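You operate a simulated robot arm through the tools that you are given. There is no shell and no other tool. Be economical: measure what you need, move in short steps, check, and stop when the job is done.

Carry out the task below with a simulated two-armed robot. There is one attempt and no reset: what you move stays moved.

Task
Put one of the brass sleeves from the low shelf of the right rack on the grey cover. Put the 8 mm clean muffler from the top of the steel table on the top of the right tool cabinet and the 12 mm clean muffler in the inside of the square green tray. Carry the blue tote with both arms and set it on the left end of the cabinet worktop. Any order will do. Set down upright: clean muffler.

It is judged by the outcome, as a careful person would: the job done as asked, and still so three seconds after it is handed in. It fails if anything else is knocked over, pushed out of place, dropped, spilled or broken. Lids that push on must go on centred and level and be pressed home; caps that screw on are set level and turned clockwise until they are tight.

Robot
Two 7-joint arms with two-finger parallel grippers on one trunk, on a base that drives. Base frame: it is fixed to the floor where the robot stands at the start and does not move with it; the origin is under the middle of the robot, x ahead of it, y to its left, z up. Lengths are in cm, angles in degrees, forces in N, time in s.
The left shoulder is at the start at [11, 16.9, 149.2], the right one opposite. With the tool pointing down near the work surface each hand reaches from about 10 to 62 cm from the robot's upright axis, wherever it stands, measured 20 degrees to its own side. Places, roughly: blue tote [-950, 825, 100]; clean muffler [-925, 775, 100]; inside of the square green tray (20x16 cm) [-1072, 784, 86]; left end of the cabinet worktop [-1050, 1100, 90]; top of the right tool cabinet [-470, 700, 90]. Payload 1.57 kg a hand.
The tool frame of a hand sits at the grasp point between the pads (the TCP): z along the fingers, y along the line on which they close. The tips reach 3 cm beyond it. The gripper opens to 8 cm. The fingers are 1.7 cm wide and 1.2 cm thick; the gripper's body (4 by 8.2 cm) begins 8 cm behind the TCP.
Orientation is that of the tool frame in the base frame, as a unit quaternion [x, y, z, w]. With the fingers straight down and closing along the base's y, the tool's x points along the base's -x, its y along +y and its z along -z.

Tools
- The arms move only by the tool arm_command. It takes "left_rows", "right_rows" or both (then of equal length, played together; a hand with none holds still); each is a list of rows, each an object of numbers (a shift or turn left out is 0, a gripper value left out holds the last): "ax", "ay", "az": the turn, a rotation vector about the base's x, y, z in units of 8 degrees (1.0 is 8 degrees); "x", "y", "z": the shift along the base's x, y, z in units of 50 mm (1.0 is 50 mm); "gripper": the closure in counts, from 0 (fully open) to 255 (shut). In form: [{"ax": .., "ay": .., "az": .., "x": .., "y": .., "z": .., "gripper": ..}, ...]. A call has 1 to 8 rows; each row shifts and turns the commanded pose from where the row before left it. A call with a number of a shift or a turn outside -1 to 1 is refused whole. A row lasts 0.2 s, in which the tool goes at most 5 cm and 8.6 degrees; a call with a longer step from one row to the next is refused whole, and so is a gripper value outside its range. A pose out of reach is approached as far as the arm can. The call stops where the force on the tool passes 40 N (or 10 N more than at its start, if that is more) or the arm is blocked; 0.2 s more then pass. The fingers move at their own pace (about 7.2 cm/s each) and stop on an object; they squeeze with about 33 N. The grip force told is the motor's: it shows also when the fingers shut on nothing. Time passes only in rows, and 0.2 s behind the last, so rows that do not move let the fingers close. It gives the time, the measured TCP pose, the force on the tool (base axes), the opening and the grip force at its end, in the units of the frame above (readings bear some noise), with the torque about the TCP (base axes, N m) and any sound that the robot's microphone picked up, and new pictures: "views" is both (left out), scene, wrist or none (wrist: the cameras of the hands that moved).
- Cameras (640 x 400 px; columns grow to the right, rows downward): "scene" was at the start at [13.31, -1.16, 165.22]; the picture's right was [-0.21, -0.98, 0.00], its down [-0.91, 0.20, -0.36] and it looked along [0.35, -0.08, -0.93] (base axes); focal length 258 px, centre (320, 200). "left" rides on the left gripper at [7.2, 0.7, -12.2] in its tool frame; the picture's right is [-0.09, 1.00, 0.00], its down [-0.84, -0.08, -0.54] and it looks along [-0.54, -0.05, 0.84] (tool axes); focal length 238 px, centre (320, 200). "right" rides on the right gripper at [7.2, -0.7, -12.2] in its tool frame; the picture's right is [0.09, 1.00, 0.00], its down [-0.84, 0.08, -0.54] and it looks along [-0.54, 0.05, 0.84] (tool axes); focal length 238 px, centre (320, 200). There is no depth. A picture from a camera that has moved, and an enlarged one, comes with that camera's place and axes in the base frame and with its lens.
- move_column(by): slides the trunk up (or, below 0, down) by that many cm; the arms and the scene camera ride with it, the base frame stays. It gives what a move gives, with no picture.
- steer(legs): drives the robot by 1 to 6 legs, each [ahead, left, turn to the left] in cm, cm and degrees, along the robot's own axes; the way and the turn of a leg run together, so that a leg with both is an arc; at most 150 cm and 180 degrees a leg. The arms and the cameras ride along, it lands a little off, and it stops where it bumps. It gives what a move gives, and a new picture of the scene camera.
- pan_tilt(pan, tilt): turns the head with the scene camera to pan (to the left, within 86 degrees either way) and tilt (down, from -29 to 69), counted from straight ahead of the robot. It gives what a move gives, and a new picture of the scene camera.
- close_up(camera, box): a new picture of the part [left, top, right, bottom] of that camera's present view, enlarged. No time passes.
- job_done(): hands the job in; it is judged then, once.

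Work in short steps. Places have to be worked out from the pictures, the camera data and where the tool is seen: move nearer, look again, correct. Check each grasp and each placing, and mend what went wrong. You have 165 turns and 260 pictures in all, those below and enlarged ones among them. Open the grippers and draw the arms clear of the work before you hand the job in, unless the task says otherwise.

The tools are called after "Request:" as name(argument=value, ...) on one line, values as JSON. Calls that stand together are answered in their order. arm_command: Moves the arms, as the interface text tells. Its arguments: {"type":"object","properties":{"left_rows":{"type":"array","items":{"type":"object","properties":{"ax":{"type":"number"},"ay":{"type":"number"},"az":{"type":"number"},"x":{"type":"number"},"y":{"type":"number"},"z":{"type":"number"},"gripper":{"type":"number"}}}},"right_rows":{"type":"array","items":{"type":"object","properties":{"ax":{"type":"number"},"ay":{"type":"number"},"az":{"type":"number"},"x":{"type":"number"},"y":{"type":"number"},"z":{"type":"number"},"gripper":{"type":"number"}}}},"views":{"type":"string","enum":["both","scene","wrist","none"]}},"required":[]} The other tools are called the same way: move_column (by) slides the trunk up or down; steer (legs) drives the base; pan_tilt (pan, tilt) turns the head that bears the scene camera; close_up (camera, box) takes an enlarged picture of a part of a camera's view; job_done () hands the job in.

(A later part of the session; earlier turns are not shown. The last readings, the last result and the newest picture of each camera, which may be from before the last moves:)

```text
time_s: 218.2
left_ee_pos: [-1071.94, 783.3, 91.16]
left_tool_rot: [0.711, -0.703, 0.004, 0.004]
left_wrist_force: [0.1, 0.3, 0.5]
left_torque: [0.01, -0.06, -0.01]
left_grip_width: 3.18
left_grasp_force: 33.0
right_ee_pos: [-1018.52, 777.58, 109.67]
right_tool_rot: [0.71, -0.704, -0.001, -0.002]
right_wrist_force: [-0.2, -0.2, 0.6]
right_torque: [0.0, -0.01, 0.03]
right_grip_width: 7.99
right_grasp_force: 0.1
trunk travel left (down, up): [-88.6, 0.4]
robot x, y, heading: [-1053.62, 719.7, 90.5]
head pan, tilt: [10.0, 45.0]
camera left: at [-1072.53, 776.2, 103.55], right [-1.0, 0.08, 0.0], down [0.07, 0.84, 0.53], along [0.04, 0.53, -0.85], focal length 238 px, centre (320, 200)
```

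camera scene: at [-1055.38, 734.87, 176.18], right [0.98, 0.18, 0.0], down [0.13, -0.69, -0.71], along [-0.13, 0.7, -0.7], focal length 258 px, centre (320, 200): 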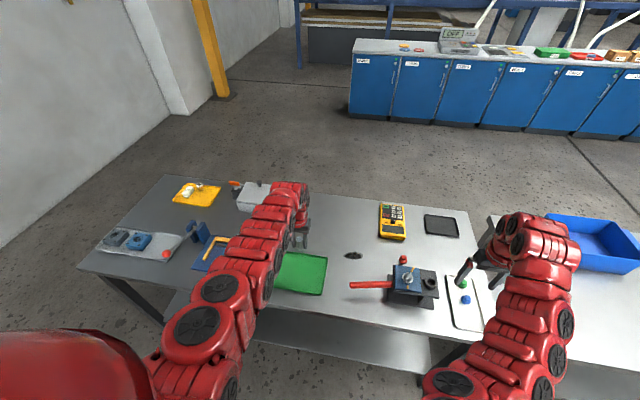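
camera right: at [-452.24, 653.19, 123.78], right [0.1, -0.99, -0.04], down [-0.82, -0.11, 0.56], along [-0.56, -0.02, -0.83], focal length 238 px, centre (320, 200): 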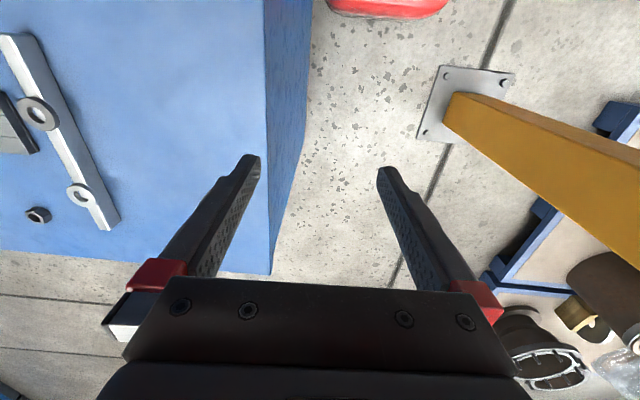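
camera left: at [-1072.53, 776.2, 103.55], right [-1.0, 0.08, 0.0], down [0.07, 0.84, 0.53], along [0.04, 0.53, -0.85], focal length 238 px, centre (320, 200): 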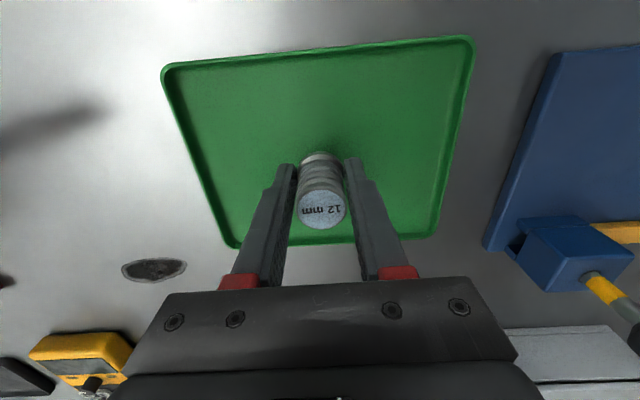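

Near the tray floor, shadow is close. Step down a bit more feeling for contact.

Request:
arm_command(left_rows=[{"z": -0.05}, {"z": -0.05}, {}], views="none")

```text
time_s: 219.0
left_ee_pos: [-1071.76, 783.19, 90.6]
left_tool_rot: [0.711, -0.703, 0.005, 0.004]
left_wrist_force: [-0.1, 0.7, -1.4]
left_torque: [-0.04, 0.02, 0.01]
left_grip_width: 3.17
left_grasp_force: 33.1
right_ee_pos: [-1018.45, 777.52, 109.8]
right_tool_rot: [0.71, -0.704, -0.001, -0.001]
right_wrist_force: [0.0, 0.8, -0.7]
right_torque: [0.01, -0.02, 0.05]
right_grip_width: 8.03
right_grasp_force: 0.1
trunk travel left (down, up): [-88.6, 0.4]
robot x, y, heading: [-1053.51, 719.5, 90.2]
head pan, tilt: [10.0, 45.0]
```

Request:
arm_command(left_rows=[{"z": -0.05}, {"z": -0.03}, {}], views="none")

```text
time_s: 219.8
left_ee_pos: [-1071.94, 783.19, 90.18]
left_tool_rot: [0.71, -0.704, 0.005, 0.004]
left_wrist_force: [0.0, -0.7, -1.3]
left_torque: [-0.04, 0.0, 0.0]
left_grip_width: 3.15
left_grasp_force: 32.9
right_ee_pos: [-1018.56, 777.49, 109.81]
right_tool_rot: [0.71, -0.704, 0.0, -0.001]
right_wrist_force: [0.4, -0.4, 0.1]
right_torque: [0.01, -0.01, -0.01]
right_grip_width: 8.0
right_grasp_force: 0.1
trunk travel left (down, up): [-88.6, 0.4]
robot x, y, heading: [-1053.57, 719.4, 90.4]
head pan, tilt: [10.0, 45.0]
```

Request:
arm_command(left_rows=[{"z": -0.04}, {"z": -0.04}, {}], views="wrist")

```text
time_s: 220.6
left_ee_pos: [-1071.83, 783.25, 90.01]
left_tool_rot: [0.711, -0.703, 0.003, 0.002]
left_wrist_force: [0.1, 2.9, 20.3]
left_torque: [0.23, 0.06, 0.0]
left_grip_width: 3.2
left_grasp_force: 33.5
right_ee_pos: [-1018.47, 777.25, 109.78]
right_tool_rot: [0.71, -0.704, -0.001, -0.001]
right_wrist_force: [-0.4, -0.9, 0.2]
right_torque: [-0.01, 0.01, 0.0]
right_grip_width: 8.02
right_grasp_force: 0.0
trunk travel left (down, up): [-88.6, 0.4]
robot x, y, heading: [-1054.15, 719.16, 90.3]
head pan, tilt: [10.0, 45.0]
camera left: at [-1072.54, 776.09, 102.39], right [-1.0, 0.08, 0.0], down [0.07, 0.84, 0.54], along [0.04, 0.53, -0.84], focal length 238 px, centre (320, 200)
```

left: 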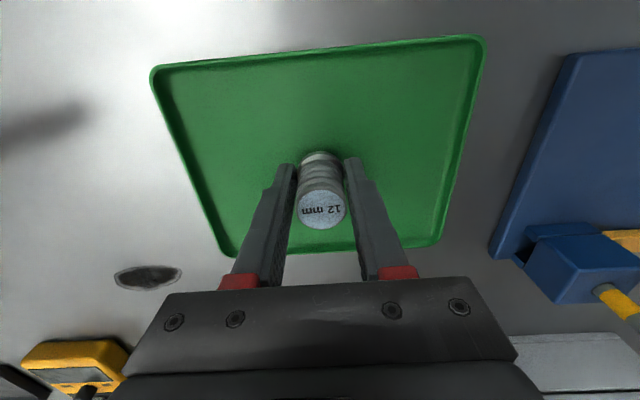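

Contact. Relieve slightly, open, and lift.

Request:
arm_command(left_rows=[{"z": 0.05}, {"gripper": 150}, {"gripper": 0}, {"gripper": 0}, {}], views="wrist")

Request:
arm_command(left_rows=[{"z": 0.4}, {"z": 0.8}, {"z": 0.8}, {"z": 0.8}, {"z": 0.8}, {"z": 0.8}], views="wrist")

```text
time_s: 221.8
left_ee_pos: [-1071.8, 783.17, 89.96]
left_tool_rot: [0.711, -0.703, 0.004, 0.005]
left_wrist_force: [0.3, -0.1, 0.1]
left_torque: [0.02, 0.02, 0.01]
left_grip_width: 8.01
left_grasp_force: 0.0
right_ee_pos: [-1018.58, 777.53, 109.78]
right_tool_rot: [0.71, -0.704, -0.001, -0.001]
right_wrist_force: [-0.8, 0.3, 0.2]
right_torque: [0.03, 0.02, 0.02]
right_grip_width: 7.99
right_grasp_force: 0.1
trunk travel left (down, up): [-88.6, 0.4]
robot x, y, heading: [-1053.76, 719.33, 90.2]
head pan, tilt: [10.0, 45.0]
camera left: at [-1072.56, 776.12, 102.51], right [-1.0, 0.08, 0.0], down [0.07, 0.84, 0.53], along [0.04, 0.53, -0.85], focal length 238 px, centre (320, 200)
```

left: 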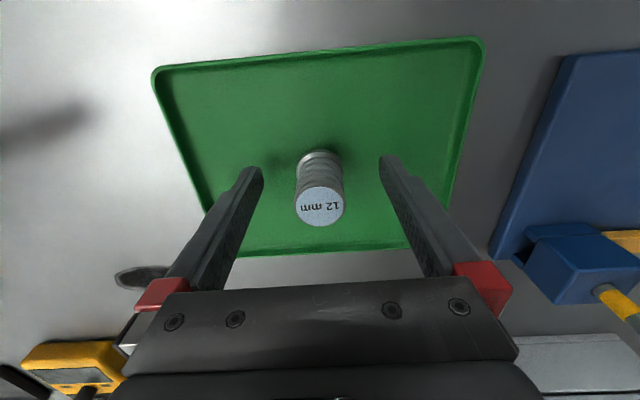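

```text
time_s: 223.2
left_ee_pos: [-1072.07, 782.94, 112.03]
left_tool_rot: [0.71, -0.704, 0.005, 0.003]
left_wrist_force: [-0.2, 0.0, -0.8]
left_torque: [0.02, -0.02, -0.04]
left_grip_width: 7.99
left_grasp_force: 0.1
right_ee_pos: [-1018.4, 777.18, 109.99]
right_tool_rot: [0.71, -0.704, -0.003, -0.002]
right_wrist_force: [0.0, -0.1, -0.4]
right_torque: [0.02, -0.02, 0.02]
right_grip_width: 8.05
right_grasp_force: 0.1
trunk travel left (down, up): [-88.6, 0.4]
robot x, y, heading: [-1053.62, 719.17, 90.2]
head pan, tilt: [10.0, 45.0]
camera left: at [-1072.62, 775.95, 124.53], right [-1.0, 0.08, 0.0], down [0.07, 0.84, 0.53], along [0.05, 0.53, -0.85], focal length 238 px, centre (320, 200)
```

left: 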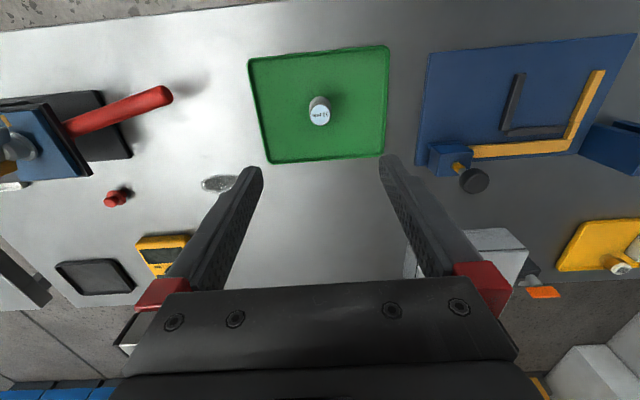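

12 mm muffler stands upright in the tray. Next the tote: I back off, go around the right end of the steel table to its north side.

Request:
steer(legs=[[-60, 0, 0], [0, -120, 0], [0, -115, 0], [150, 0, 0], [140, 0, 0]])

Request:
steer(legs=[[0, 0, 90], [135, 0, 0], [0, 0, 90]])

Request:
pan_tilt(pan=0, tilt=45)

```text
time_s: 251.4
left_ee_pos: [-840.96, 1017.51, 112.03]
left_tool_rot: [0.718, -0.696, 0.005, 0.004]
left_wrist_force: [0.0, 0.3, -0.3]
left_torque: [-0.02, -0.01, 0.02]
left_grip_width: 8.0
left_grasp_force: 0.0
right_ee_pos: [-787.28, 1012.9, 109.65]
right_tool_rot: [0.717, -0.697, -0.002, -0.001]
right_wrist_force: [-0.7, 0.4, 0.0]
right_torque: [0.02, 0.01, 0.0]
right_grip_width: 8.01
right_grasp_force: 0.1
trunk travel left (down, up): [-88.6, 0.4]
robot x, y, heading: [-821.13, 953.63, 91.7]
head pan, tilt: [10.0, 45.0]
camera scene: at [-823.32, 970.2, 176.1], right [0.98, 0.2, 0.0], down [0.14, -0.69, -0.71], along [-0.14, 0.69, -0.71], focal length 258 px, centre (320, 200)
```

scene: 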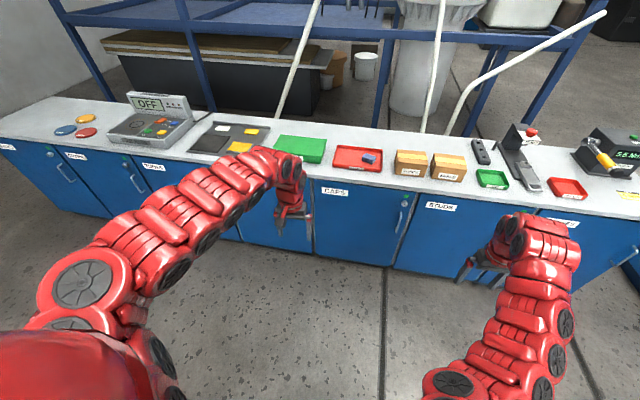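

```text
time_s: 265.6
left_ee_pos: [-933.51, 885.24, 111.99]
left_tool_rot: [0.695, 0.719, 0.004, -0.004]
left_wrist_force: [-0.2, 0.5, 0.2]
left_torque: [-0.02, 0.04, 0.0]
left_grip_width: 7.99
left_grasp_force: 0.1
right_ee_pos: [-987.25, 889.67, 109.85]
right_tool_rot: [0.695, 0.719, -0.001, 0.001]
right_wrist_force: [-0.4, 0.0, 0.4]
right_torque: [0.01, 0.0, -0.04]
right_grip_width: 7.99
right_grasp_force: 0.0
trunk travel left (down, up): [-88.6, 0.4]
robot x, y, heading: [-953.57, 948.46, -88.5]
head pan, tilt: [10.0, 45.0]
camera scene: at [-951.65, 932.62, 176.1], right [-0.98, -0.2, 0.0], down [-0.14, 0.69, -0.71], along [0.14, -0.69, -0.71], focal length 258 px, centre (320, 200)
```

scene: 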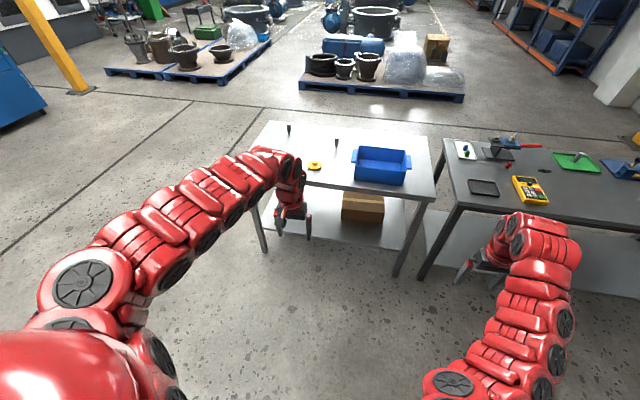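

```text
time_s: 266.4
left_ee_pos: [-933.48, 885.31, 111.92]
left_tool_rot: [0.694, 0.72, 0.004, -0.005]
left_wrist_force: [0.1, -0.2, 0.3]
left_torque: [-0.04, 0.03, 0.04]
left_grip_width: 8.01
left_grasp_force: 0.0
right_ee_pos: [-987.19, 889.76, 109.8]
right_tool_rot: [0.696, 0.718, -0.001, 0.002]
right_wrist_force: [-0.1, -0.9, -0.5]
right_torque: [0.01, -0.01, 0.0]
right_grip_width: 7.98
right_grasp_force: 0.1
trunk travel left (down, up): [-88.6, 0.4]
robot x, y, heading: [-952.94, 948.35, -88.2]
head pan, tilt: [0.0, 45.0]
camera scene: at [-953.02, 932.46, 176.1], right [-1.0, -0.03, 0.0], down [-0.02, 0.71, -0.71], along [0.02, -0.71, -0.71], focal length 258 px, centre (320, 200)
```

scene: 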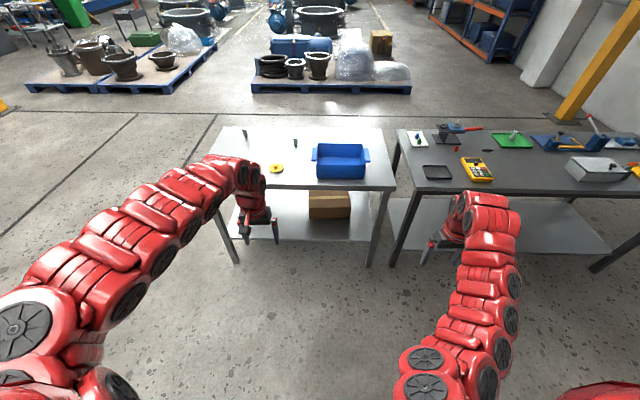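

Now on the north side, facing the tote with its handle lips at both ends. Zoom in.

Request:
close_up(camera="scene", box=[290, 125, 402, 195])

```text
5.71 times, centred on (346, 160) of scene
camera zoom: at [-953.02, 932.46, 176.1], right [-1.0, -0.03, 0.0], down [-0.02, 0.71, -0.71], along [0.02, -0.71, -0.71], focal length 1472 px, centre (171, 429)
```

zoom: 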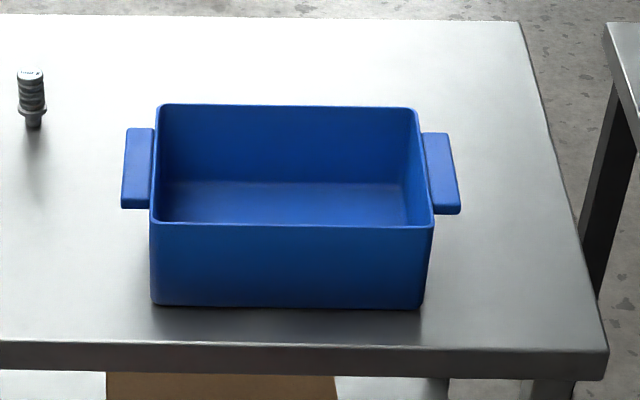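

Tote rim z≈95.5, x -973.4…-948.2, y 806…826, with handles at both ends (y≈816). I align on x=-961 and approach to about 62 cm.

Request:
steer(legs=[[0, -8, -1.7], [69, 0, 0]])

Request:
pan_tilt(pan=0, tilt=58)

```text
time_s: 270.8
left_ee_pos: [-944.1, 815.09, 112.13]
left_tool_rot: [0.709, 0.705, 0.003, -0.005]
left_wrist_force: [0.1, -0.6, 0.2]
left_torque: [-0.04, -0.02, -0.01]
left_grip_width: 8.01
left_grasp_force: 0.0
right_ee_pos: [-997.7, 821.62, 109.8]
right_tool_rot: [0.71, 0.705, -0.001, 0.002]
right_wrist_force: [0.1, 0.1, 0.5]
right_torque: [0.05, 0.01, -0.02]
right_grip_width: 8.01
right_grasp_force: 0.1
trunk travel left (down, up): [-88.6, 0.4]
robot x, y, heading: [-961.25, 879.09, -90.6]
head pan, tilt: [0.0, 45.0]
camera scene: at [-961.88, 863.09, 176.11], right [-1.0, 0.01, 0.0], down [0.01, 0.71, -0.71], along [-0.01, -0.71, -0.71], focal length 258 px, centre (320, 200)
```

scene: 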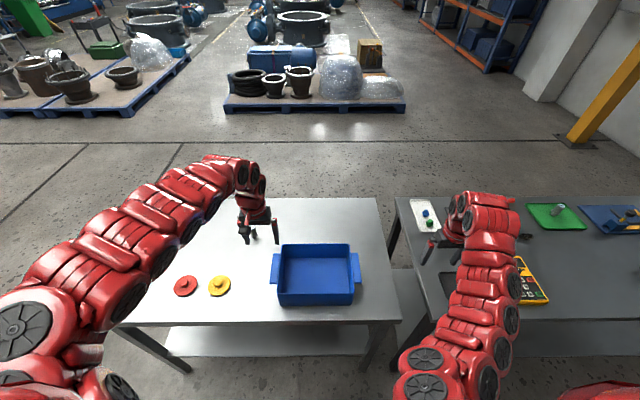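

```text
time_s: 271.6
left_ee_pos: [-944.11, 814.94, 111.9]
left_tool_rot: [0.708, 0.706, 0.003, -0.005]
left_wrist_force: [0.3, -0.8, 0.1]
left_torque: [0.04, 0.0, -0.01]
left_grip_width: 8.0
left_grasp_force: 0.1
right_ee_pos: [-997.55, 821.57, 109.72]
right_tool_rot: [0.709, 0.705, -0.001, 0.001]
right_wrist_force: [-0.1, -0.5, 0.2]
right_torque: [-0.03, 0.01, -0.02]
right_grip_width: 8.0
right_grasp_force: 0.0
trunk travel left (down, up): [-88.6, 0.4]
robot x, y, heading: [-961.23, 879.0, -90.2]
head pan, tilt: [0.0, 58.0]
camera scene: at [-961.87, 864.18, 174.39], right [-1.0, 0.01, 0.0], down [0.01, 0.85, -0.53], along [0.0, -0.53, -0.85], focal length 258 px, centre (320, 200)
```

scene: 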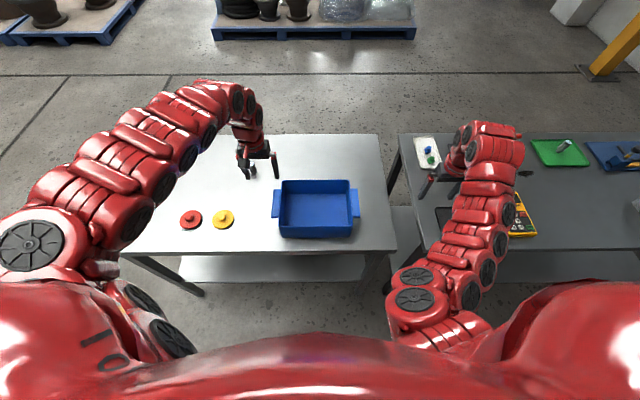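

Handles: left (robot's left, +x) centre ≈ (-946.3, 816), right ≈ (-974.3, 816). Bring both hands above them.

Request:
arm_command(left_rows=[{"x": -0.2}, {"x": -0.2}, {"y": 0.2}, {"z": -0.4}, {"z": -0.4}, {}], right_rows=[{"x": 0.78, "y": -0.19}, {"x": 0.78, "y": -0.19}, {"x": 0.78, "y": -0.19}, {"x": 0.78, "y": -0.19}, {"x": 0.78, "y": -0.19, "z": -0.3}, {"x": 0.76, "y": -0.17, "z": -0.2}], views="wrist")

```text
time_s: 273.0
left_ee_pos: [-946.02, 815.5, 107.82]
left_tool_rot: [0.708, 0.706, 0.004, -0.005]
left_wrist_force: [0.6, 0.0, -0.4]
left_torque: [0.04, 0.02, 0.01]
left_grip_width: 7.99
left_grasp_force: 0.0
left hand out of reach, approached as far as the arm can: row 3
right_ee_pos: [-974.32, 815.64, 107.24]
right_tool_rot: [0.709, 0.705, -0.002, 0.001]
right_wrist_force: [-0.9, -0.1, 0.1]
right_torque: [-0.03, 0.0, 0.01]
right_grip_width: 7.99
right_grasp_force: 0.1
right hand out of reach, approached as far as the arm can: row 2
trunk travel left (down, up): [-88.6, 0.4]
robot x, y, heading: [-961.62, 879.17, -90.7]
head pan, tilt: [0.0, 58.0]
camera right: at [-974.84, 823.03, 119.42], right [1.0, 0.09, 0.0], down [0.07, -0.83, 0.55], along [0.05, -0.54, -0.84], focal length 238 px, centre (320, 200)
camera left: at [-945.31, 822.48, 120.23], right [1.0, -0.1, 0.0], down [-0.08, -0.84, 0.53], along [-0.05, -0.53, -0.85], focal length 238 px, centre (320, 200)
```

right: 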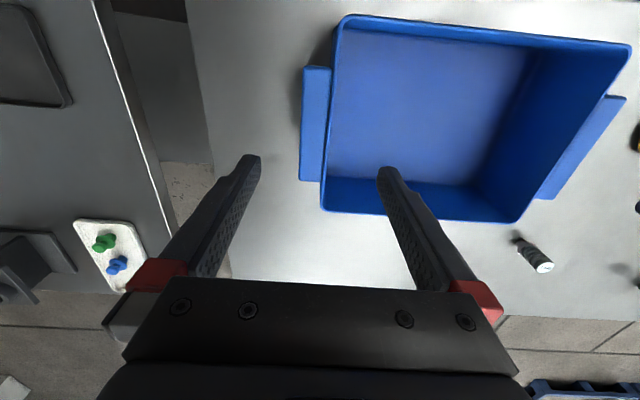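
left: 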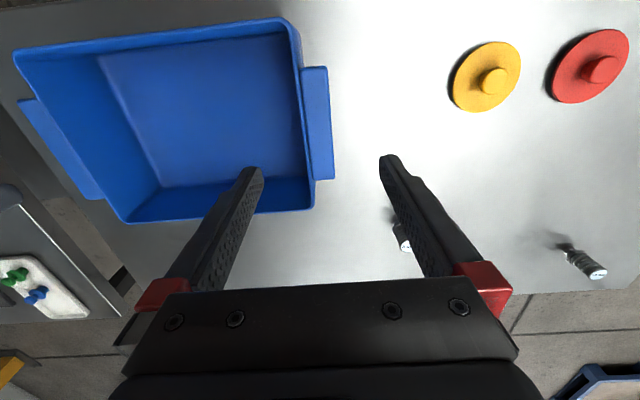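

Both hands are centred on the handles. Descend together to z≈94.3.

Request:
arm_command(left_rows=[{"z": -0.7, "x": -0.1}, {"z": -0.7}, {"z": -0.7}, {"z": -0.6}, {}], right_rows=[{"z": -0.68}, {"z": -0.68}, {"z": -0.68}, {"z": -0.56}, {}], views="wrist")

```text
time_s: 274.2
left_ee_pos: [-946.77, 815.66, 94.18]
left_tool_rot: [0.708, 0.706, 0.004, -0.004]
left_wrist_force: [-0.1, 0.2, -0.9]
left_torque: [-0.01, -0.02, -0.02]
left_grip_width: 8.02
left_grasp_force: 0.0
right_ee_pos: [-974.35, 815.88, 93.87]
right_tool_rot: [0.709, 0.705, -0.001, 0.001]
right_wrist_force: [0.2, 0.5, 0.7]
right_torque: [-0.03, 0.01, 0.01]
right_grip_width: 7.98
right_grasp_force: 0.1
trunk travel left (down, up): [-88.6, 0.4]
robot x, y, heading: [-961.87, 879.04, -90.4]
head pan, tilt: [0.0, 58.0]
camera right: at [-975.06, 823.24, 106.17], right [1.0, 0.09, 0.0], down [0.07, -0.84, 0.54], along [0.05, -0.54, -0.84], focal length 238 px, centre (320, 200)
camera left: at [-946.08, 822.62, 106.57], right [1.0, -0.1, 0.0], down [-0.08, -0.84, 0.53], along [-0.05, -0.53, -0.85], focal length 238 px, centre (320, 200)
```

right: 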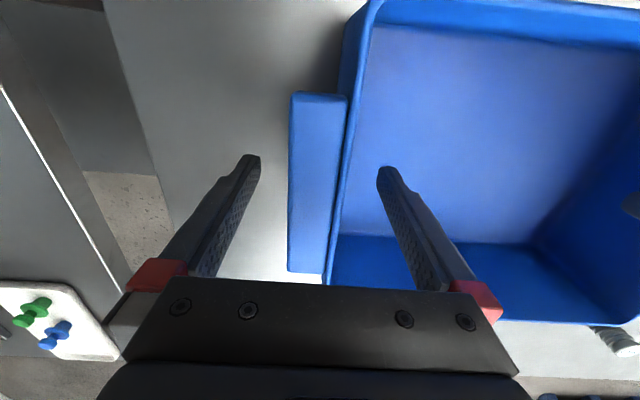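
left: 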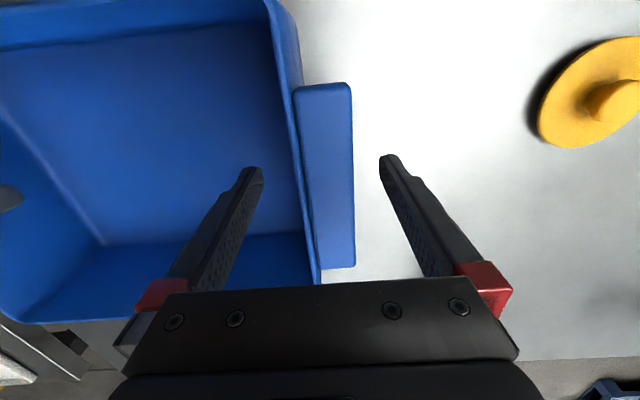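

Both handles are straddled. Close both grippers.

Request:
arm_command(left_rows=[{"gripper": 255}, {"gripper": 255}, {"gripper": 255}, {"gripper": 255}], right_rows=[{"gripper": 255}, {"gripper": 255}, {"gripper": 255}, {"gripper": 255}], views="wrist")

```text
time_s: 275.2
left_ee_pos: [-946.55, 815.53, 94.17]
left_tool_rot: [0.708, 0.706, 0.005, -0.004]
left_wrist_force: [30.9, -1.6, -0.1]
left_torque: [0.04, 0.37, 0.02]
left_grip_width: 3.18
left_grasp_force: 33.2
right_ee_pos: [-974.94, 815.86, 93.93]
right_tool_rot: [0.71, 0.704, -0.003, -0.002]
right_wrist_force: [-30.8, 1.4, -0.5]
right_torque: [-0.15, -1.01, 0.31]
right_grip_width: 3.21
right_grasp_force: 33.5
trunk travel left (down, up): [-88.6, 0.4]
robot x, y, heading: [-961.64, 879.07, -90.5]
head pan, tilt: [0.0, 58.0]
camera right: at [-975.39, 823.17, 106.12], right [1.0, 0.08, -0.01], down [0.07, -0.84, 0.54], along [0.04, -0.54, -0.84], focal length 238 px, centre (320, 200)
camera left: at [-945.91, 822.51, 106.56], right [1.0, -0.09, 0.0], down [-0.08, -0.84, 0.53], along [-0.05, -0.53, -0.85], focal length 238 px, centre (320, 200)
```

right: 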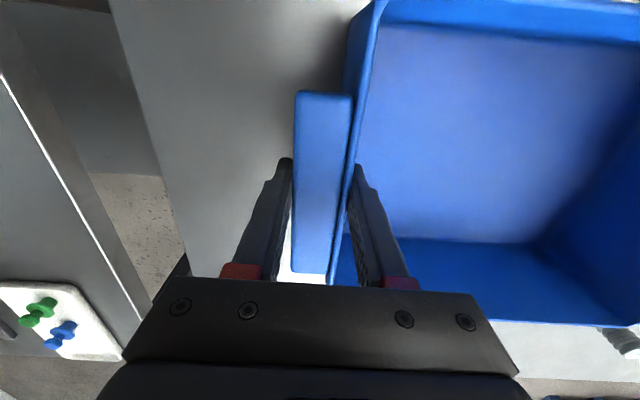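
left: 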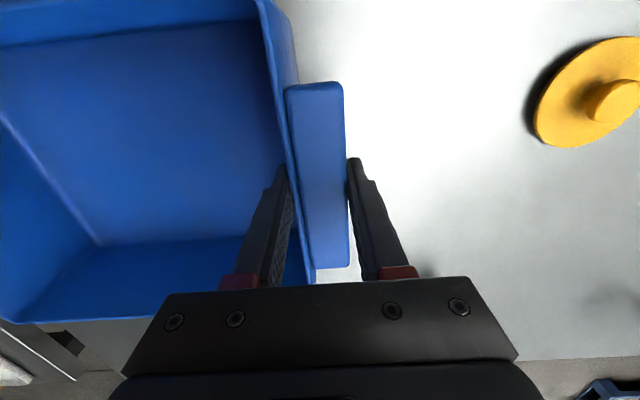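

Both gripped; hands strain 31 N against each other. Relieve by moving each outward slightly.

Request:
arm_command(left_rows=[{"x": 0.06}, {}], right_rows=[{"x": -0.12}, {}], views="none")

```text
time_s: 275.8
left_ee_pos: [-946.47, 815.45, 94.22]
left_tool_rot: [0.708, 0.706, 0.003, -0.005]
left_wrist_force: [12.0, -0.1, 0.3]
left_torque: [0.19, -0.01, 0.27]
left_grip_width: 3.19
left_grasp_force: 33.1
right_ee_pos: [-975.0, 815.65, 93.78]
right_tool_rot: [0.708, 0.706, 0.0, 0.002]
right_wrist_force: [-11.8, 0.1, 0.0]
right_torque: [-0.19, 0.06, -0.1]
right_grip_width: 3.2
right_grasp_force: 32.9
trunk travel left (down, up): [-88.6, 0.4]
robot x, y, heading: [-961.28, 879.13, -90.4]
head pan, tilt: [0.0, 58.0]
```

Now relieve a bit more and lift with both arms together.

Request:
arm_command(left_rows=[{"x": 0.02}, {"z": 0.2}, {"z": 0.4}, {"z": 0.4}, {"z": 0.4}, {}], right_rows=[{"x": -0.03}, {"z": 0.2}, {"z": 0.4}, {"z": 0.4}, {"z": 0.4}, {}], views="scene")

```text
time_s: 277.2
left_ee_pos: [-946.33, 815.35, 101.13]
left_tool_rot: [0.708, 0.706, 0.003, -0.005]
left_wrist_force: [-21.2, 2.6, 0.6]
left_torque: [0.3, 0.16, -0.31]
left_grip_width: 3.18
left_grasp_force: 33.1
right_ee_pos: [-974.87, 815.8, 100.99]
right_tool_rot: [0.707, 0.707, 0.0, 0.002]
right_wrist_force: [20.3, -2.5, -4.3]
right_torque: [-0.24, 0.35, -0.37]
right_grip_width: 3.18
right_grasp_force: 32.8
trunk travel left (down, up): [-88.6, 0.4]
robot x, y, heading: [-961.07, 879.15, -90.7]
head pan, tilt: [0.0, 58.0]
camera scene: at [-961.84, 864.14, 174.37], right [-1.0, 0.01, 0.0], down [0.01, 0.85, -0.53], along [0.0, -0.53, -0.85], focal length 258 px, centre (320, 200)
```

scene: 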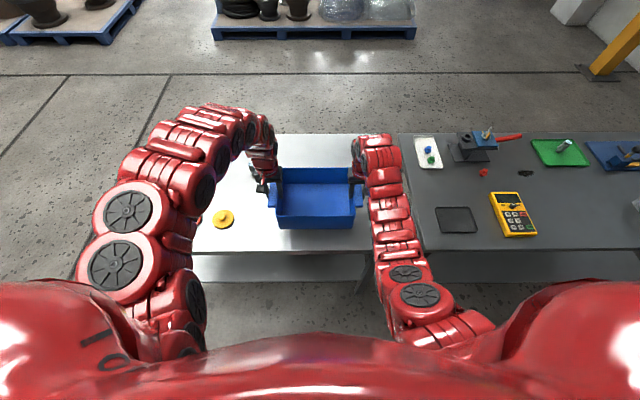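

Tote lifted level. Trim the tension and lift 8 cm more.

Request:
arm_command(left_rows=[{"x": -0.03, "z": 0.4}, {"z": 0.4}, {"z": 0.4}, {"z": 0.4}, {}], right_rows=[{"x": 0.03, "z": 0.4}, {"z": 0.4}, {"z": 0.4}, {"z": 0.4}, {}], views="none")

Request:
steer(legs=[[-75, 0, 0]])

```text
time_s: 277.9
left_ee_pos: [-945.84, 815.25, 105.85]
left_tool_rot: [0.706, 0.708, 0.002, -0.005]
left_wrist_force: [0.9, 2.4, -4.2]
left_torque: [-0.39, -0.22, -0.33]
left_grip_width: 3.2
left_grasp_force: 32.9
right_ee_pos: [-974.32, 815.76, 105.61]
right_tool_rot: [0.707, 0.707, -0.001, 0.003]
right_wrist_force: [-0.2, -2.5, -0.5]
right_torque: [0.41, -0.12, -0.47]
right_grip_width: 3.2
right_grasp_force: 32.9
trunk travel left (down, up): [-88.6, 0.4]
robot x, y, heading: [-961.78, 879.08, -90.3]
head pan, tilt: [0.0, 58.0]
stopped in row 3 (left hand): the force on the tool passed its limit at 48 N (the readings are from after the stop); the commanded pose is now the measured one
```

```text
time_s: 281.9
left_ee_pos: [-945.05, 888.38, 105.89]
left_tool_rot: [0.698, 0.716, 0.003, -0.005]
left_wrist_force: [-0.2, 2.7, -2.3]
left_torque: [-0.13, -0.11, -0.51]
left_grip_width: 3.19
left_grasp_force: 32.8
right_ee_pos: [-973.46, 888.45, 105.44]
right_tool_rot: [0.701, 0.713, 0.0, 0.004]
right_wrist_force: [-0.2, -4.1, -2.1]
right_torque: [0.13, -0.05, -0.47]
right_grip_width: 3.15
right_grasp_force: 32.9
trunk travel left (down, up): [-88.6, 0.4]
robot x, y, heading: [-961.61, 952.54, -89.0]
head pan, tilt: [0.0, 58.0]
camera scene: at [-961.7, 937.22, 174.37], right [-1.0, -0.01, 0.0], down [-0.01, 0.85, -0.53], along [0.01, -0.53, -0.85], focal length 258 px, centre (320, 200)
```

scene: 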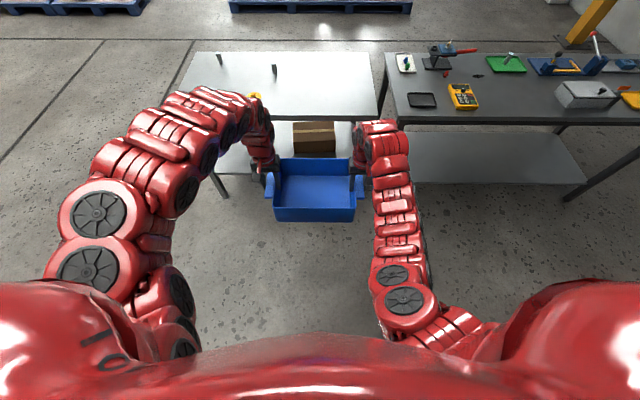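

Carrying well. Turn around to face the worktop and move left toward its left end.

Request:
steer(legs=[[0, 0, 90], [0, 0, 90]])

Request:
steer(legs=[[0, 90, 0]])

Request:
pan_tilt(pan=0, tilt=40)

```text
time_s: 289.9
left_ee_pos: [-979.03, 1015.98, 105.95]
left_tool_rot: [0.719, -0.695, 0.005, 0.002]
left_wrist_force: [1.0, -4.4, -3.6]
left_torque: [0.0, 0.16, -0.59]
left_grip_width: 3.17
left_grasp_force: 32.9
right_ee_pos: [-950.68, 1016.12, 105.6]
right_tool_rot: [0.717, -0.697, -0.005, -0.001]
right_wrist_force: [0.2, 3.5, -1.0]
right_torque: [0.01, 0.05, -0.59]
right_grip_width: 3.18
right_grasp_force: 33.0
trunk travel left (down, up): [-88.6, 0.4]
robot x, y, heading: [-961.85, 952.06, 91.3]
head pan, tilt: [0.0, 58.0]
camera scene: at [-962.2, 967.3, 174.38], right [1.0, 0.02, 0.0], down [0.02, -0.85, -0.53], along [-0.01, 0.53, -0.85], focal length 258 px, centre (320, 200)
```

scene: 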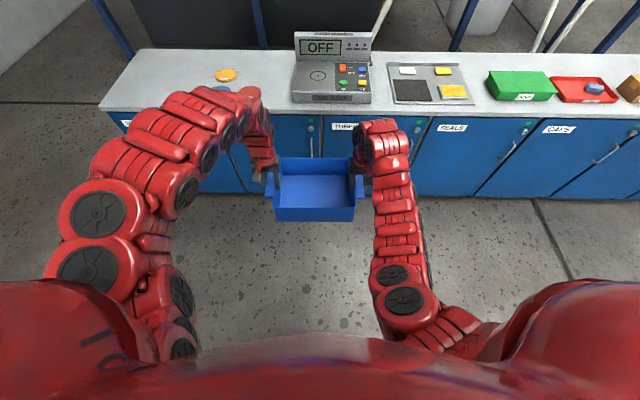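

```text
time_s: 294.7
left_ee_pos: [-1069.54, 1013.93, 105.9]
left_tool_rot: [0.719, -0.695, 0.005, 0.002]
left_wrist_force: [-0.3, -3.7, -2.8]
left_torque: [0.09, 0.12, -0.59]
left_grip_width: 3.2
left_grasp_force: 32.5
right_ee_pos: [-1041.07, 1014.0, 105.59]
right_tool_rot: [0.718, -0.696, -0.004, 0.001]
right_wrist_force: [-0.2, 3.1, -2.3]
right_torque: [-0.07, 0.07, -0.49]
right_grip_width: 3.19
right_grasp_force: 32.9
trunk travel left (down, up): [-88.6, 0.4]
robot x, y, heading: [-1052.37, 950.37, 91.4]
head pan, tilt: [0.0, 58.0]
camera scene: at [-1052.64, 965.22, 174.38], right [1.0, 0.02, 0.0], down [0.02, -0.85, -0.53], along [-0.01, 0.53, -0.85], focal length 258 px, centre (320, 200)
```

scene: 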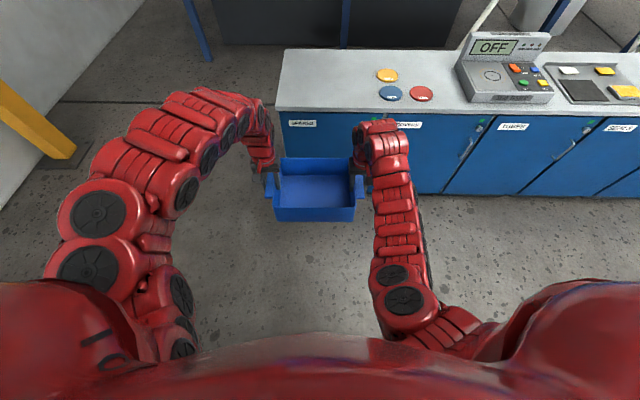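

```text
time_s: 295.5
left_ee_pos: [-1069.66, 1013.8, 105.85]
left_tool_rot: [0.719, -0.695, 0.004, 0.002]
left_wrist_force: [-1.0, -3.5, -1.4]
left_torque: [0.4, -0.01, -0.58]
left_grip_width: 3.23
left_grasp_force: 33.2
right_ee_pos: [-1041.26, 1014.1, 105.54]
right_tool_rot: [0.718, -0.696, -0.004, -0.001]
right_wrist_force: [-0.3, 3.4, -3.1]
right_torque: [-0.4, -0.06, -0.49]
right_grip_width: 3.17
right_grasp_force: 33.1
trunk travel left (down, up): [-88.6, 0.4]
robot x, y, heading: [-1051.96, 950.29, 91.6]
head pan, tilt: [0.0, 40.0]
camera scene: at [-1052.77, 966.82, 176.81], right [1.0, 0.02, 0.0], down [0.02, -0.64, -0.77], along [-0.02, 0.76, -0.64], focal length 258 px, centre (320, 200)
```

scene: 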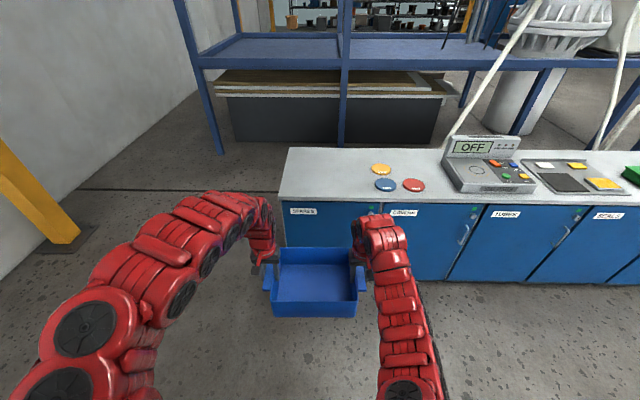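

Worktop's left end is clear: x -1078…-1023, y 1072…1127, z≈89. Drive forward so the tote centre comes to ≈(-1054, 1099).

Request:
steer(legs=[[40, 0, -1.5], [40, 0, 0]])

Request:
pan_tilt(pan=0, tilt=62)

```text
time_s: 300.1
left_ee_pos: [-1068.69, 1094.03, 105.9]
left_tool_rot: [0.712, -0.702, 0.004, 0.002]
left_wrist_force: [0.5, -3.2, -3.3]
left_torque: [0.03, 0.15, -0.44]
left_grip_width: 3.2
left_grasp_force: 32.7
right_ee_pos: [-1040.31, 1093.46, 105.73]
right_tool_rot: [0.71, -0.704, -0.004, -0.002]
right_wrist_force: [-0.8, 3.2, -1.0]
right_torque: [-0.08, 0.02, -0.46]
right_grip_width: 3.2
right_grasp_force: 33.3
trunk travel left (down, up): [-88.6, 0.4]
robot x, y, heading: [-1052.69, 1030.44, 90.2]
head pan, tilt: [0.0, 40.0]
camera scene: at [-1052.87, 1046.52, 176.83], right [1.0, 0.0, 0.0], down [0.0, -0.64, -0.77], along [0.0, 0.77, -0.64], focal length 258 px, centre (320, 200)
```

scene: 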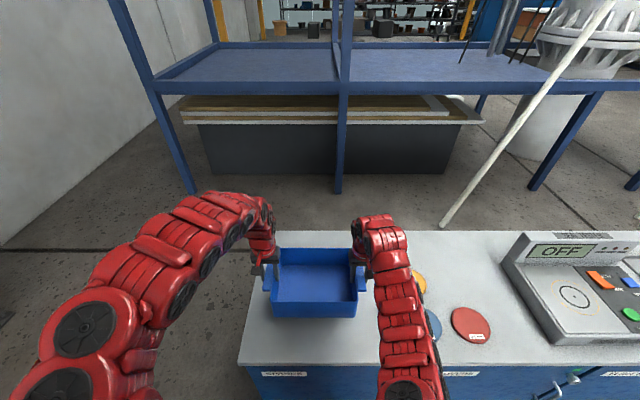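

```text
time_s: 300.9
left_ee_pos: [-1068.66, 1093.95, 105.81]
left_tool_rot: [0.712, -0.702, 0.005, 0.002]
left_wrist_force: [0.6, -3.6, -2.4]
left_torque: [0.32, 0.0, -0.54]
left_grip_width: 3.21
left_grasp_force: 33.0
right_ee_pos: [-1040.26, 1093.7, 105.52]
right_tool_rot: [0.71, -0.705, -0.003, -0.001]
right_wrist_force: [-1.4, 4.9, -3.4]
right_torque: [-0.39, -0.06, -0.48]
right_grip_width: 3.18
right_grasp_force: 33.3
trunk travel left (down, up): [-88.6, 0.4]
robot x, y, heading: [-1053.18, 1030.03, 89.8]
head pan, tilt: [0.0, 62.0]
camera scene: at [-1052.87, 1044.63, 173.92], right [1.0, 0.0, 0.0], down [0.0, -0.88, -0.47], along [0.0, 0.47, -0.88], focal length 258 px, centre (320, 200)
```

scene: 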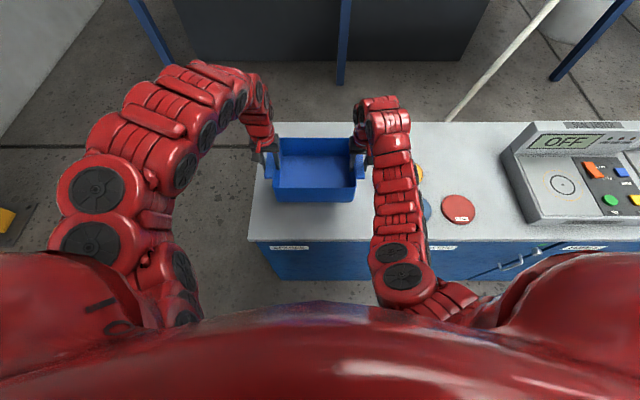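

Tote is over the left end, clear of the discs. Lower both hands together.

Request:
arm_command(left_rows=[{"z": -0.3}, {"z": -0.3}, {"z": -0.3}, {"z": -0.2}, {}], right_rows=[{"z": -0.3}, {"z": -0.3}, {"z": -0.3}, {"z": -0.2}, {}], views="none")

Request:
arm_command(left_rows=[{"z": -0.1}, {"z": -0.1}, {}], right_rows=[{"z": -0.1}, {"z": -0.1}, {}], views="scene")

```text
time_s: 302.1
left_ee_pos: [-1068.61, 1093.95, 100.33]
left_tool_rot: [0.711, -0.703, 0.005, 0.003]
left_wrist_force: [1.4, -2.1, -5.5]
left_torque: [0.07, 0.37, -0.34]
left_grip_width: 3.2
left_grasp_force: 33.4
right_ee_pos: [-1040.17, 1093.74, 100.01]
right_tool_rot: [0.711, -0.704, -0.004, 0.001]
right_wrist_force: [-1.1, 1.8, -0.3]
right_torque: [-0.13, 0.36, -0.21]
right_grip_width: 3.17
right_grasp_force: 32.9
trunk travel left (down, up): [-88.6, 0.4]
robot x, y, heading: [-1052.62, 1029.6, 89.9]
head pan, tilt: [0.0, 62.0]
```

```text
time_s: 302.9
left_ee_pos: [-1068.64, 1093.96, 99.41]
left_tool_rot: [0.711, -0.703, 0.005, 0.002]
left_wrist_force: [3.3, -4.1, -4.9]
left_torque: [0.31, 0.16, -0.54]
left_grip_width: 3.2
left_grasp_force: 32.6
right_ee_pos: [-1040.31, 1093.64, 99.09]
right_tool_rot: [0.71, -0.705, -0.004, 0.0]
right_wrist_force: [-3.6, 3.7, -1.0]
right_torque: [-0.33, 0.23, -0.5]
right_grip_width: 3.19
right_grasp_force: 33.1
trunk travel left (down, up): [-88.6, 0.4]
robot x, y, heading: [-1052.29, 1029.94, 90.1]
head pan, tilt: [0.0, 62.0]
camera scene: at [-1052.87, 1044.57, 173.92], right [1.0, 0.0, 0.0], down [0.0, -0.88, -0.47], along [0.0, 0.47, -0.88], focal length 258 px, centre (320, 200)
```

scene: 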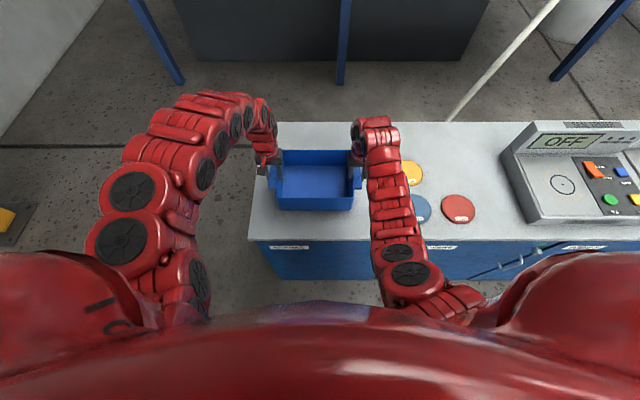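

Keep stepping down until contact.

Request:
arm_command(left_rows=[{"z": -0.1}, {"z": -0.06}, {"z": -0.06}, {}], right_rows=[{"z": -0.1}, {"z": -0.06}, {"z": -0.06}, {}], views="none")

Request:
arm_command(left_rows=[{"z": -0.06}, {"z": -0.06}, {}], right_rows=[{"z": -0.06}, {"z": -0.06}, {}], views="none")

```text
time_s: 303.9
left_ee_pos: [-1068.67, 1093.98, 98.26]
left_tool_rot: [0.711, -0.703, 0.006, 0.003]
left_wrist_force: [2.3, -3.7, -0.4]
left_torque: [-0.37, -0.07, -0.57]
left_grip_width: 3.2
left_grasp_force: 33.0
right_ee_pos: [-1040.22, 1093.69, 98.01]
right_tool_rot: [0.709, -0.705, -0.003, -0.001]
right_wrist_force: [-3.6, 3.3, -3.4]
right_torque: [0.33, -0.3, -0.54]
right_grip_width: 3.17
right_grasp_force: 32.8
trunk travel left (down, up): [-88.6, 0.4]
robot x, y, heading: [-1052.94, 1030.27, 90.1]
head pan, tilt: [0.0, 62.0]
```

```text
time_s: 304.7
left_ee_pos: [-1068.77, 1094.17, 97.69]
left_tool_rot: [0.712, -0.702, 0.005, 0.003]
left_wrist_force: [4.2, -5.1, -3.9]
left_torque: [0.13, 0.23, -0.6]
left_grip_width: 3.18
left_grasp_force: 33.1
right_ee_pos: [-1040.35, 1093.63, 97.53]
right_tool_rot: [0.71, -0.704, -0.004, -0.001]
right_wrist_force: [-3.2, 3.5, -2.0]
right_torque: [-0.12, -0.02, -0.68]
right_grip_width: 3.21
right_grasp_force: 33.2
trunk travel left (down, up): [-88.6, 0.4]
robot x, y, heading: [-1052.86, 1029.94, 89.8]
head pan, tilt: [0.0, 62.0]
```

Request:
arm_command(left_rows=[{"z": -0.06}, {"z": -0.06}, {}], right_rows=[{"z": -0.06}, {"z": -0.06}, {}], views="none")

Request:
arm_command(left_rows=[{"z": -0.06}, {"z": -0.06}, {}], right_rows=[{"z": -0.06}, {"z": -0.06}, {}], views="none")

```text
time_s: 305.5
left_ee_pos: [-1068.59, 1093.92, 97.25]
left_tool_rot: [0.712, -0.702, 0.004, 0.002]
left_wrist_force: [3.3, -4.3, 8.5]
left_torque: [-0.79, 0.1, -0.76]
left_grip_width: 3.18
left_grasp_force: 33.0
right_ee_pos: [-1040.28, 1093.58, 96.87]
right_tool_rot: [0.71, -0.704, -0.005, 0.0]
right_wrist_force: [-2.7, 7.5, 4.8]
right_torque: [-0.74, -0.05, -0.77]
right_grip_width: 3.19
right_grasp_force: 32.8
trunk travel left (down, up): [-88.6, 0.4]
robot x, y, heading: [-1052.53, 1030.27, 90.4]
head pan, tilt: [0.0, 62.0]
```

```text
time_s: 306.3
left_ee_pos: [-1068.71, 1093.9, 96.8]
left_tool_rot: [0.711, -0.703, 0.0, -0.001]
left_wrist_force: [5.4, 8.4, 31.6]
left_torque: [0.06, 0.31, -0.57]
left_grip_width: 3.21
left_grasp_force: 33.4
right_ee_pos: [-1040.23, 1093.3, 96.5]
right_tool_rot: [0.71, -0.704, -0.007, -0.003]
right_wrist_force: [-3.3, 11.0, 31.7]
right_torque: [0.01, -0.2, -0.59]
right_grip_width: 3.22
right_grasp_force: 33.0
trunk travel left (down, up): [-88.6, 0.4]
robot x, y, heading: [-1052.83, 1029.9, 90.1]
head pan, tilt: [0.0, 62.0]
```

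Tote is on the worktop (both hands feel ~31 N). Relieve and open both together.

Request:
arm_command(left_rows=[{"z": 0.1}, {}, {"gripper": 120}, {"gripper": 0}, {"gripper": 0}, {}], right_rows=[{"z": 0.1}, {}, {"gripper": 120}, {"gripper": 0}, {"gripper": 0}, {}], views="wrist")

```text
time_s: 307.7
left_ee_pos: [-1068.78, 1094.05, 96.93]
left_tool_rot: [0.711, -0.703, 0.004, 0.003]
left_wrist_force: [-0.6, -0.8, -0.7]
left_torque: [-0.02, -0.02, 0.0]
left_grip_width: 8.0
left_grasp_force: 0.0
right_ee_pos: [-1040.28, 1093.46, 96.68]
right_tool_rot: [0.71, -0.704, -0.004, -0.001]
right_wrist_force: [-0.8, 0.3, -0.2]
right_torque: [-0.02, 0.01, 0.0]
right_grip_width: 8.03
right_grasp_force: 0.0
trunk travel left (down, up): [-88.6, 0.4]
robot x, y, heading: [-1052.77, 1029.71, 90.0]
head pan, tilt: [0.0, 62.0]
camera right: at [-1039.49, 1086.4, 108.9], right [-0.99, -0.1, 0.0], down [-0.08, 0.83, 0.55], along [-0.06, 0.54, -0.84], focal length 238 px, centre (320, 200)
camera left: at [-1069.38, 1086.8, 109.35], right [-1.0, 0.08, 0.0], down [0.06, 0.84, 0.53], along [0.05, 0.53, -0.85], focal length 238 px, centre (320, 200)
```

right: 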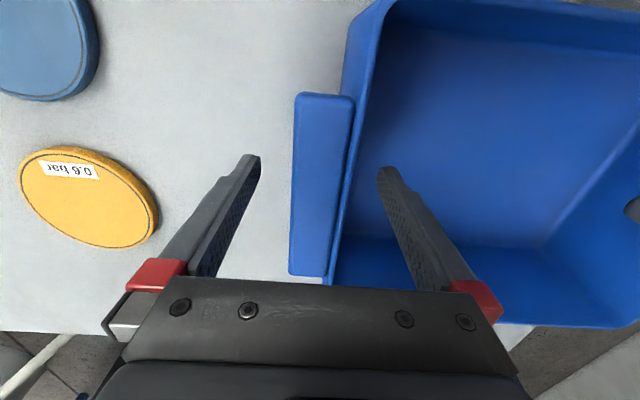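
left: 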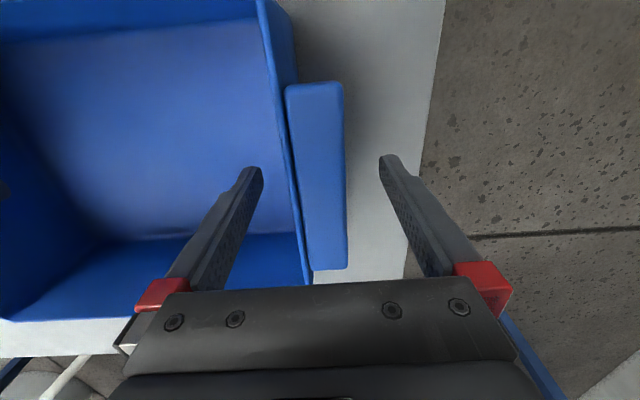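

Tote sits on the left end. Lift both hands clear, back off, and return to the north side of the steel table for the 8 mm muffler.

Request:
arm_command(left_rows=[{"z": 0.5}, {"z": 0.8}, {"z": 0.8}, {"z": 0.8}, {"z": 0.4}], right_rows=[{"z": 0.5}, {"z": 0.8}, {"z": 0.8}, {"z": 0.8}, {"z": 0.4}], views="none")

Request:
steer(legs=[[-80, 0, 0]])

Request:
steer(legs=[[0, 0, -90], [103, 0, 0], [0, 0, -90], [60, 0, 0]])

```text
time_s: 308.9
left_ee_pos: [-1068.29, 1093.79, 113.31]
left_tool_rot: [0.711, -0.704, 0.004, 0.002]
left_wrist_force: [0.2, 0.7, 0.1]
left_torque: [-0.03, 0.03, -0.02]
left_grip_width: 8.01
left_grasp_force: 0.0
right_ee_pos: [-1039.89, 1093.46, 113.15]
right_tool_rot: [0.709, -0.705, -0.004, 0.0]
right_wrist_force: [0.2, 0.3, 0.1]
right_torque: [-0.03, 0.03, 0.03]
right_grip_width: 7.99
right_grasp_force: 0.2
trunk travel left (down, up): [-88.6, 0.4]
robot x, y, heading: [-1052.91, 1030.06, 90.0]
head pan, tilt: [0.0, 62.0]
```

```text
time_s: 313.3
left_ee_pos: [-1068.86, 1012.47, 113.2]
left_tool_rot: [0.715, -0.699, 0.006, 0.003]
left_wrist_force: [-0.3, 0.8, 0.0]
left_torque: [0.02, 0.01, 0.02]
left_grip_width: 8.02
left_grasp_force: 0.1
right_ee_pos: [-1040.35, 1012.32, 113.13]
right_tool_rot: [0.714, -0.701, -0.003, 0.0]
right_wrist_force: [0.5, -1.3, 0.0]
right_torque: [-0.02, 0.0, 0.03]
right_grip_width: 8.03
right_grasp_force: 0.0
trunk travel left (down, up): [-88.6, 0.4]
robot x, y, heading: [-1052.23, 948.5, 90.6]
head pan, tilt: [0.0, 62.0]
camera scene: at [-1052.53, 963.22, 173.91], right [1.0, 0.01, 0.0], down [0.01, -0.88, -0.47], along [0.0, 0.47, -0.88], focal length 258 px, centre (320, 200)
```

scene: 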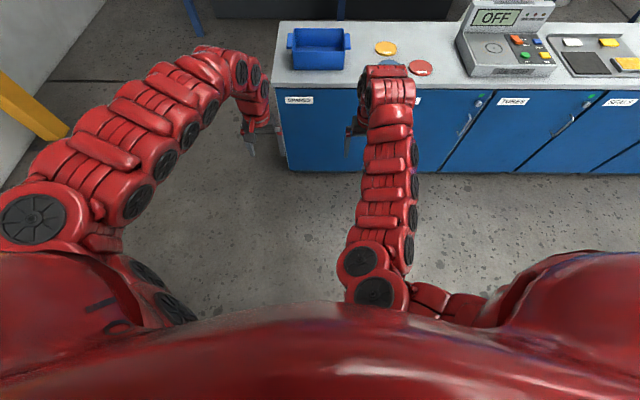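

```text
time_s: 329.2
left_ee_pos: [-928.05, 823.66, 113.45]
left_tool_rot: [0.69, 0.723, 0.003, -0.006]
left_wrist_force: [0.0, 0.3, -0.3]
left_torque: [-0.01, -0.01, -0.05]
left_grip_width: 8.01
left_grasp_force: 0.1
right_ee_pos: [-956.55, 823.11, 113.3]
right_tool_rot: [0.692, 0.722, -0.002, 0.004]
right_wrist_force: [0.2, 0.4, -0.1]
right_torque: [-0.03, 0.01, 0.03]
right_grip_width: 7.98
right_grasp_force: 0.0
trunk travel left (down, up): [-88.6, 0.4]
robot x, y, heading: [-946.18, 886.87, -88.1]
head pan, tilt: [0.0, 62.0]
camera scene: at [-945.86, 872.66, 173.93], right [-1.0, -0.04, 0.0], down [-0.03, 0.88, -0.47], along [0.02, -0.47, -0.88], focal length 258 px, centre (320, 200)
```

scene: 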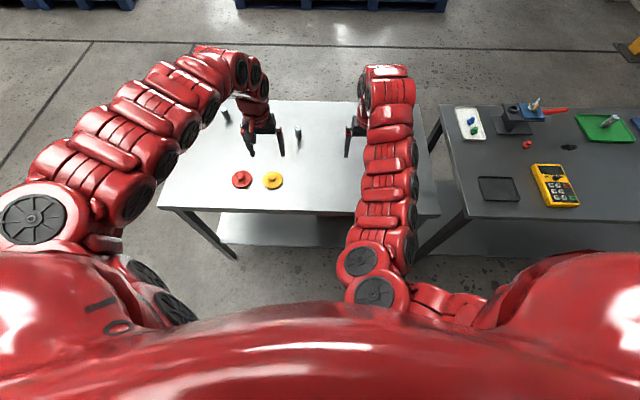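

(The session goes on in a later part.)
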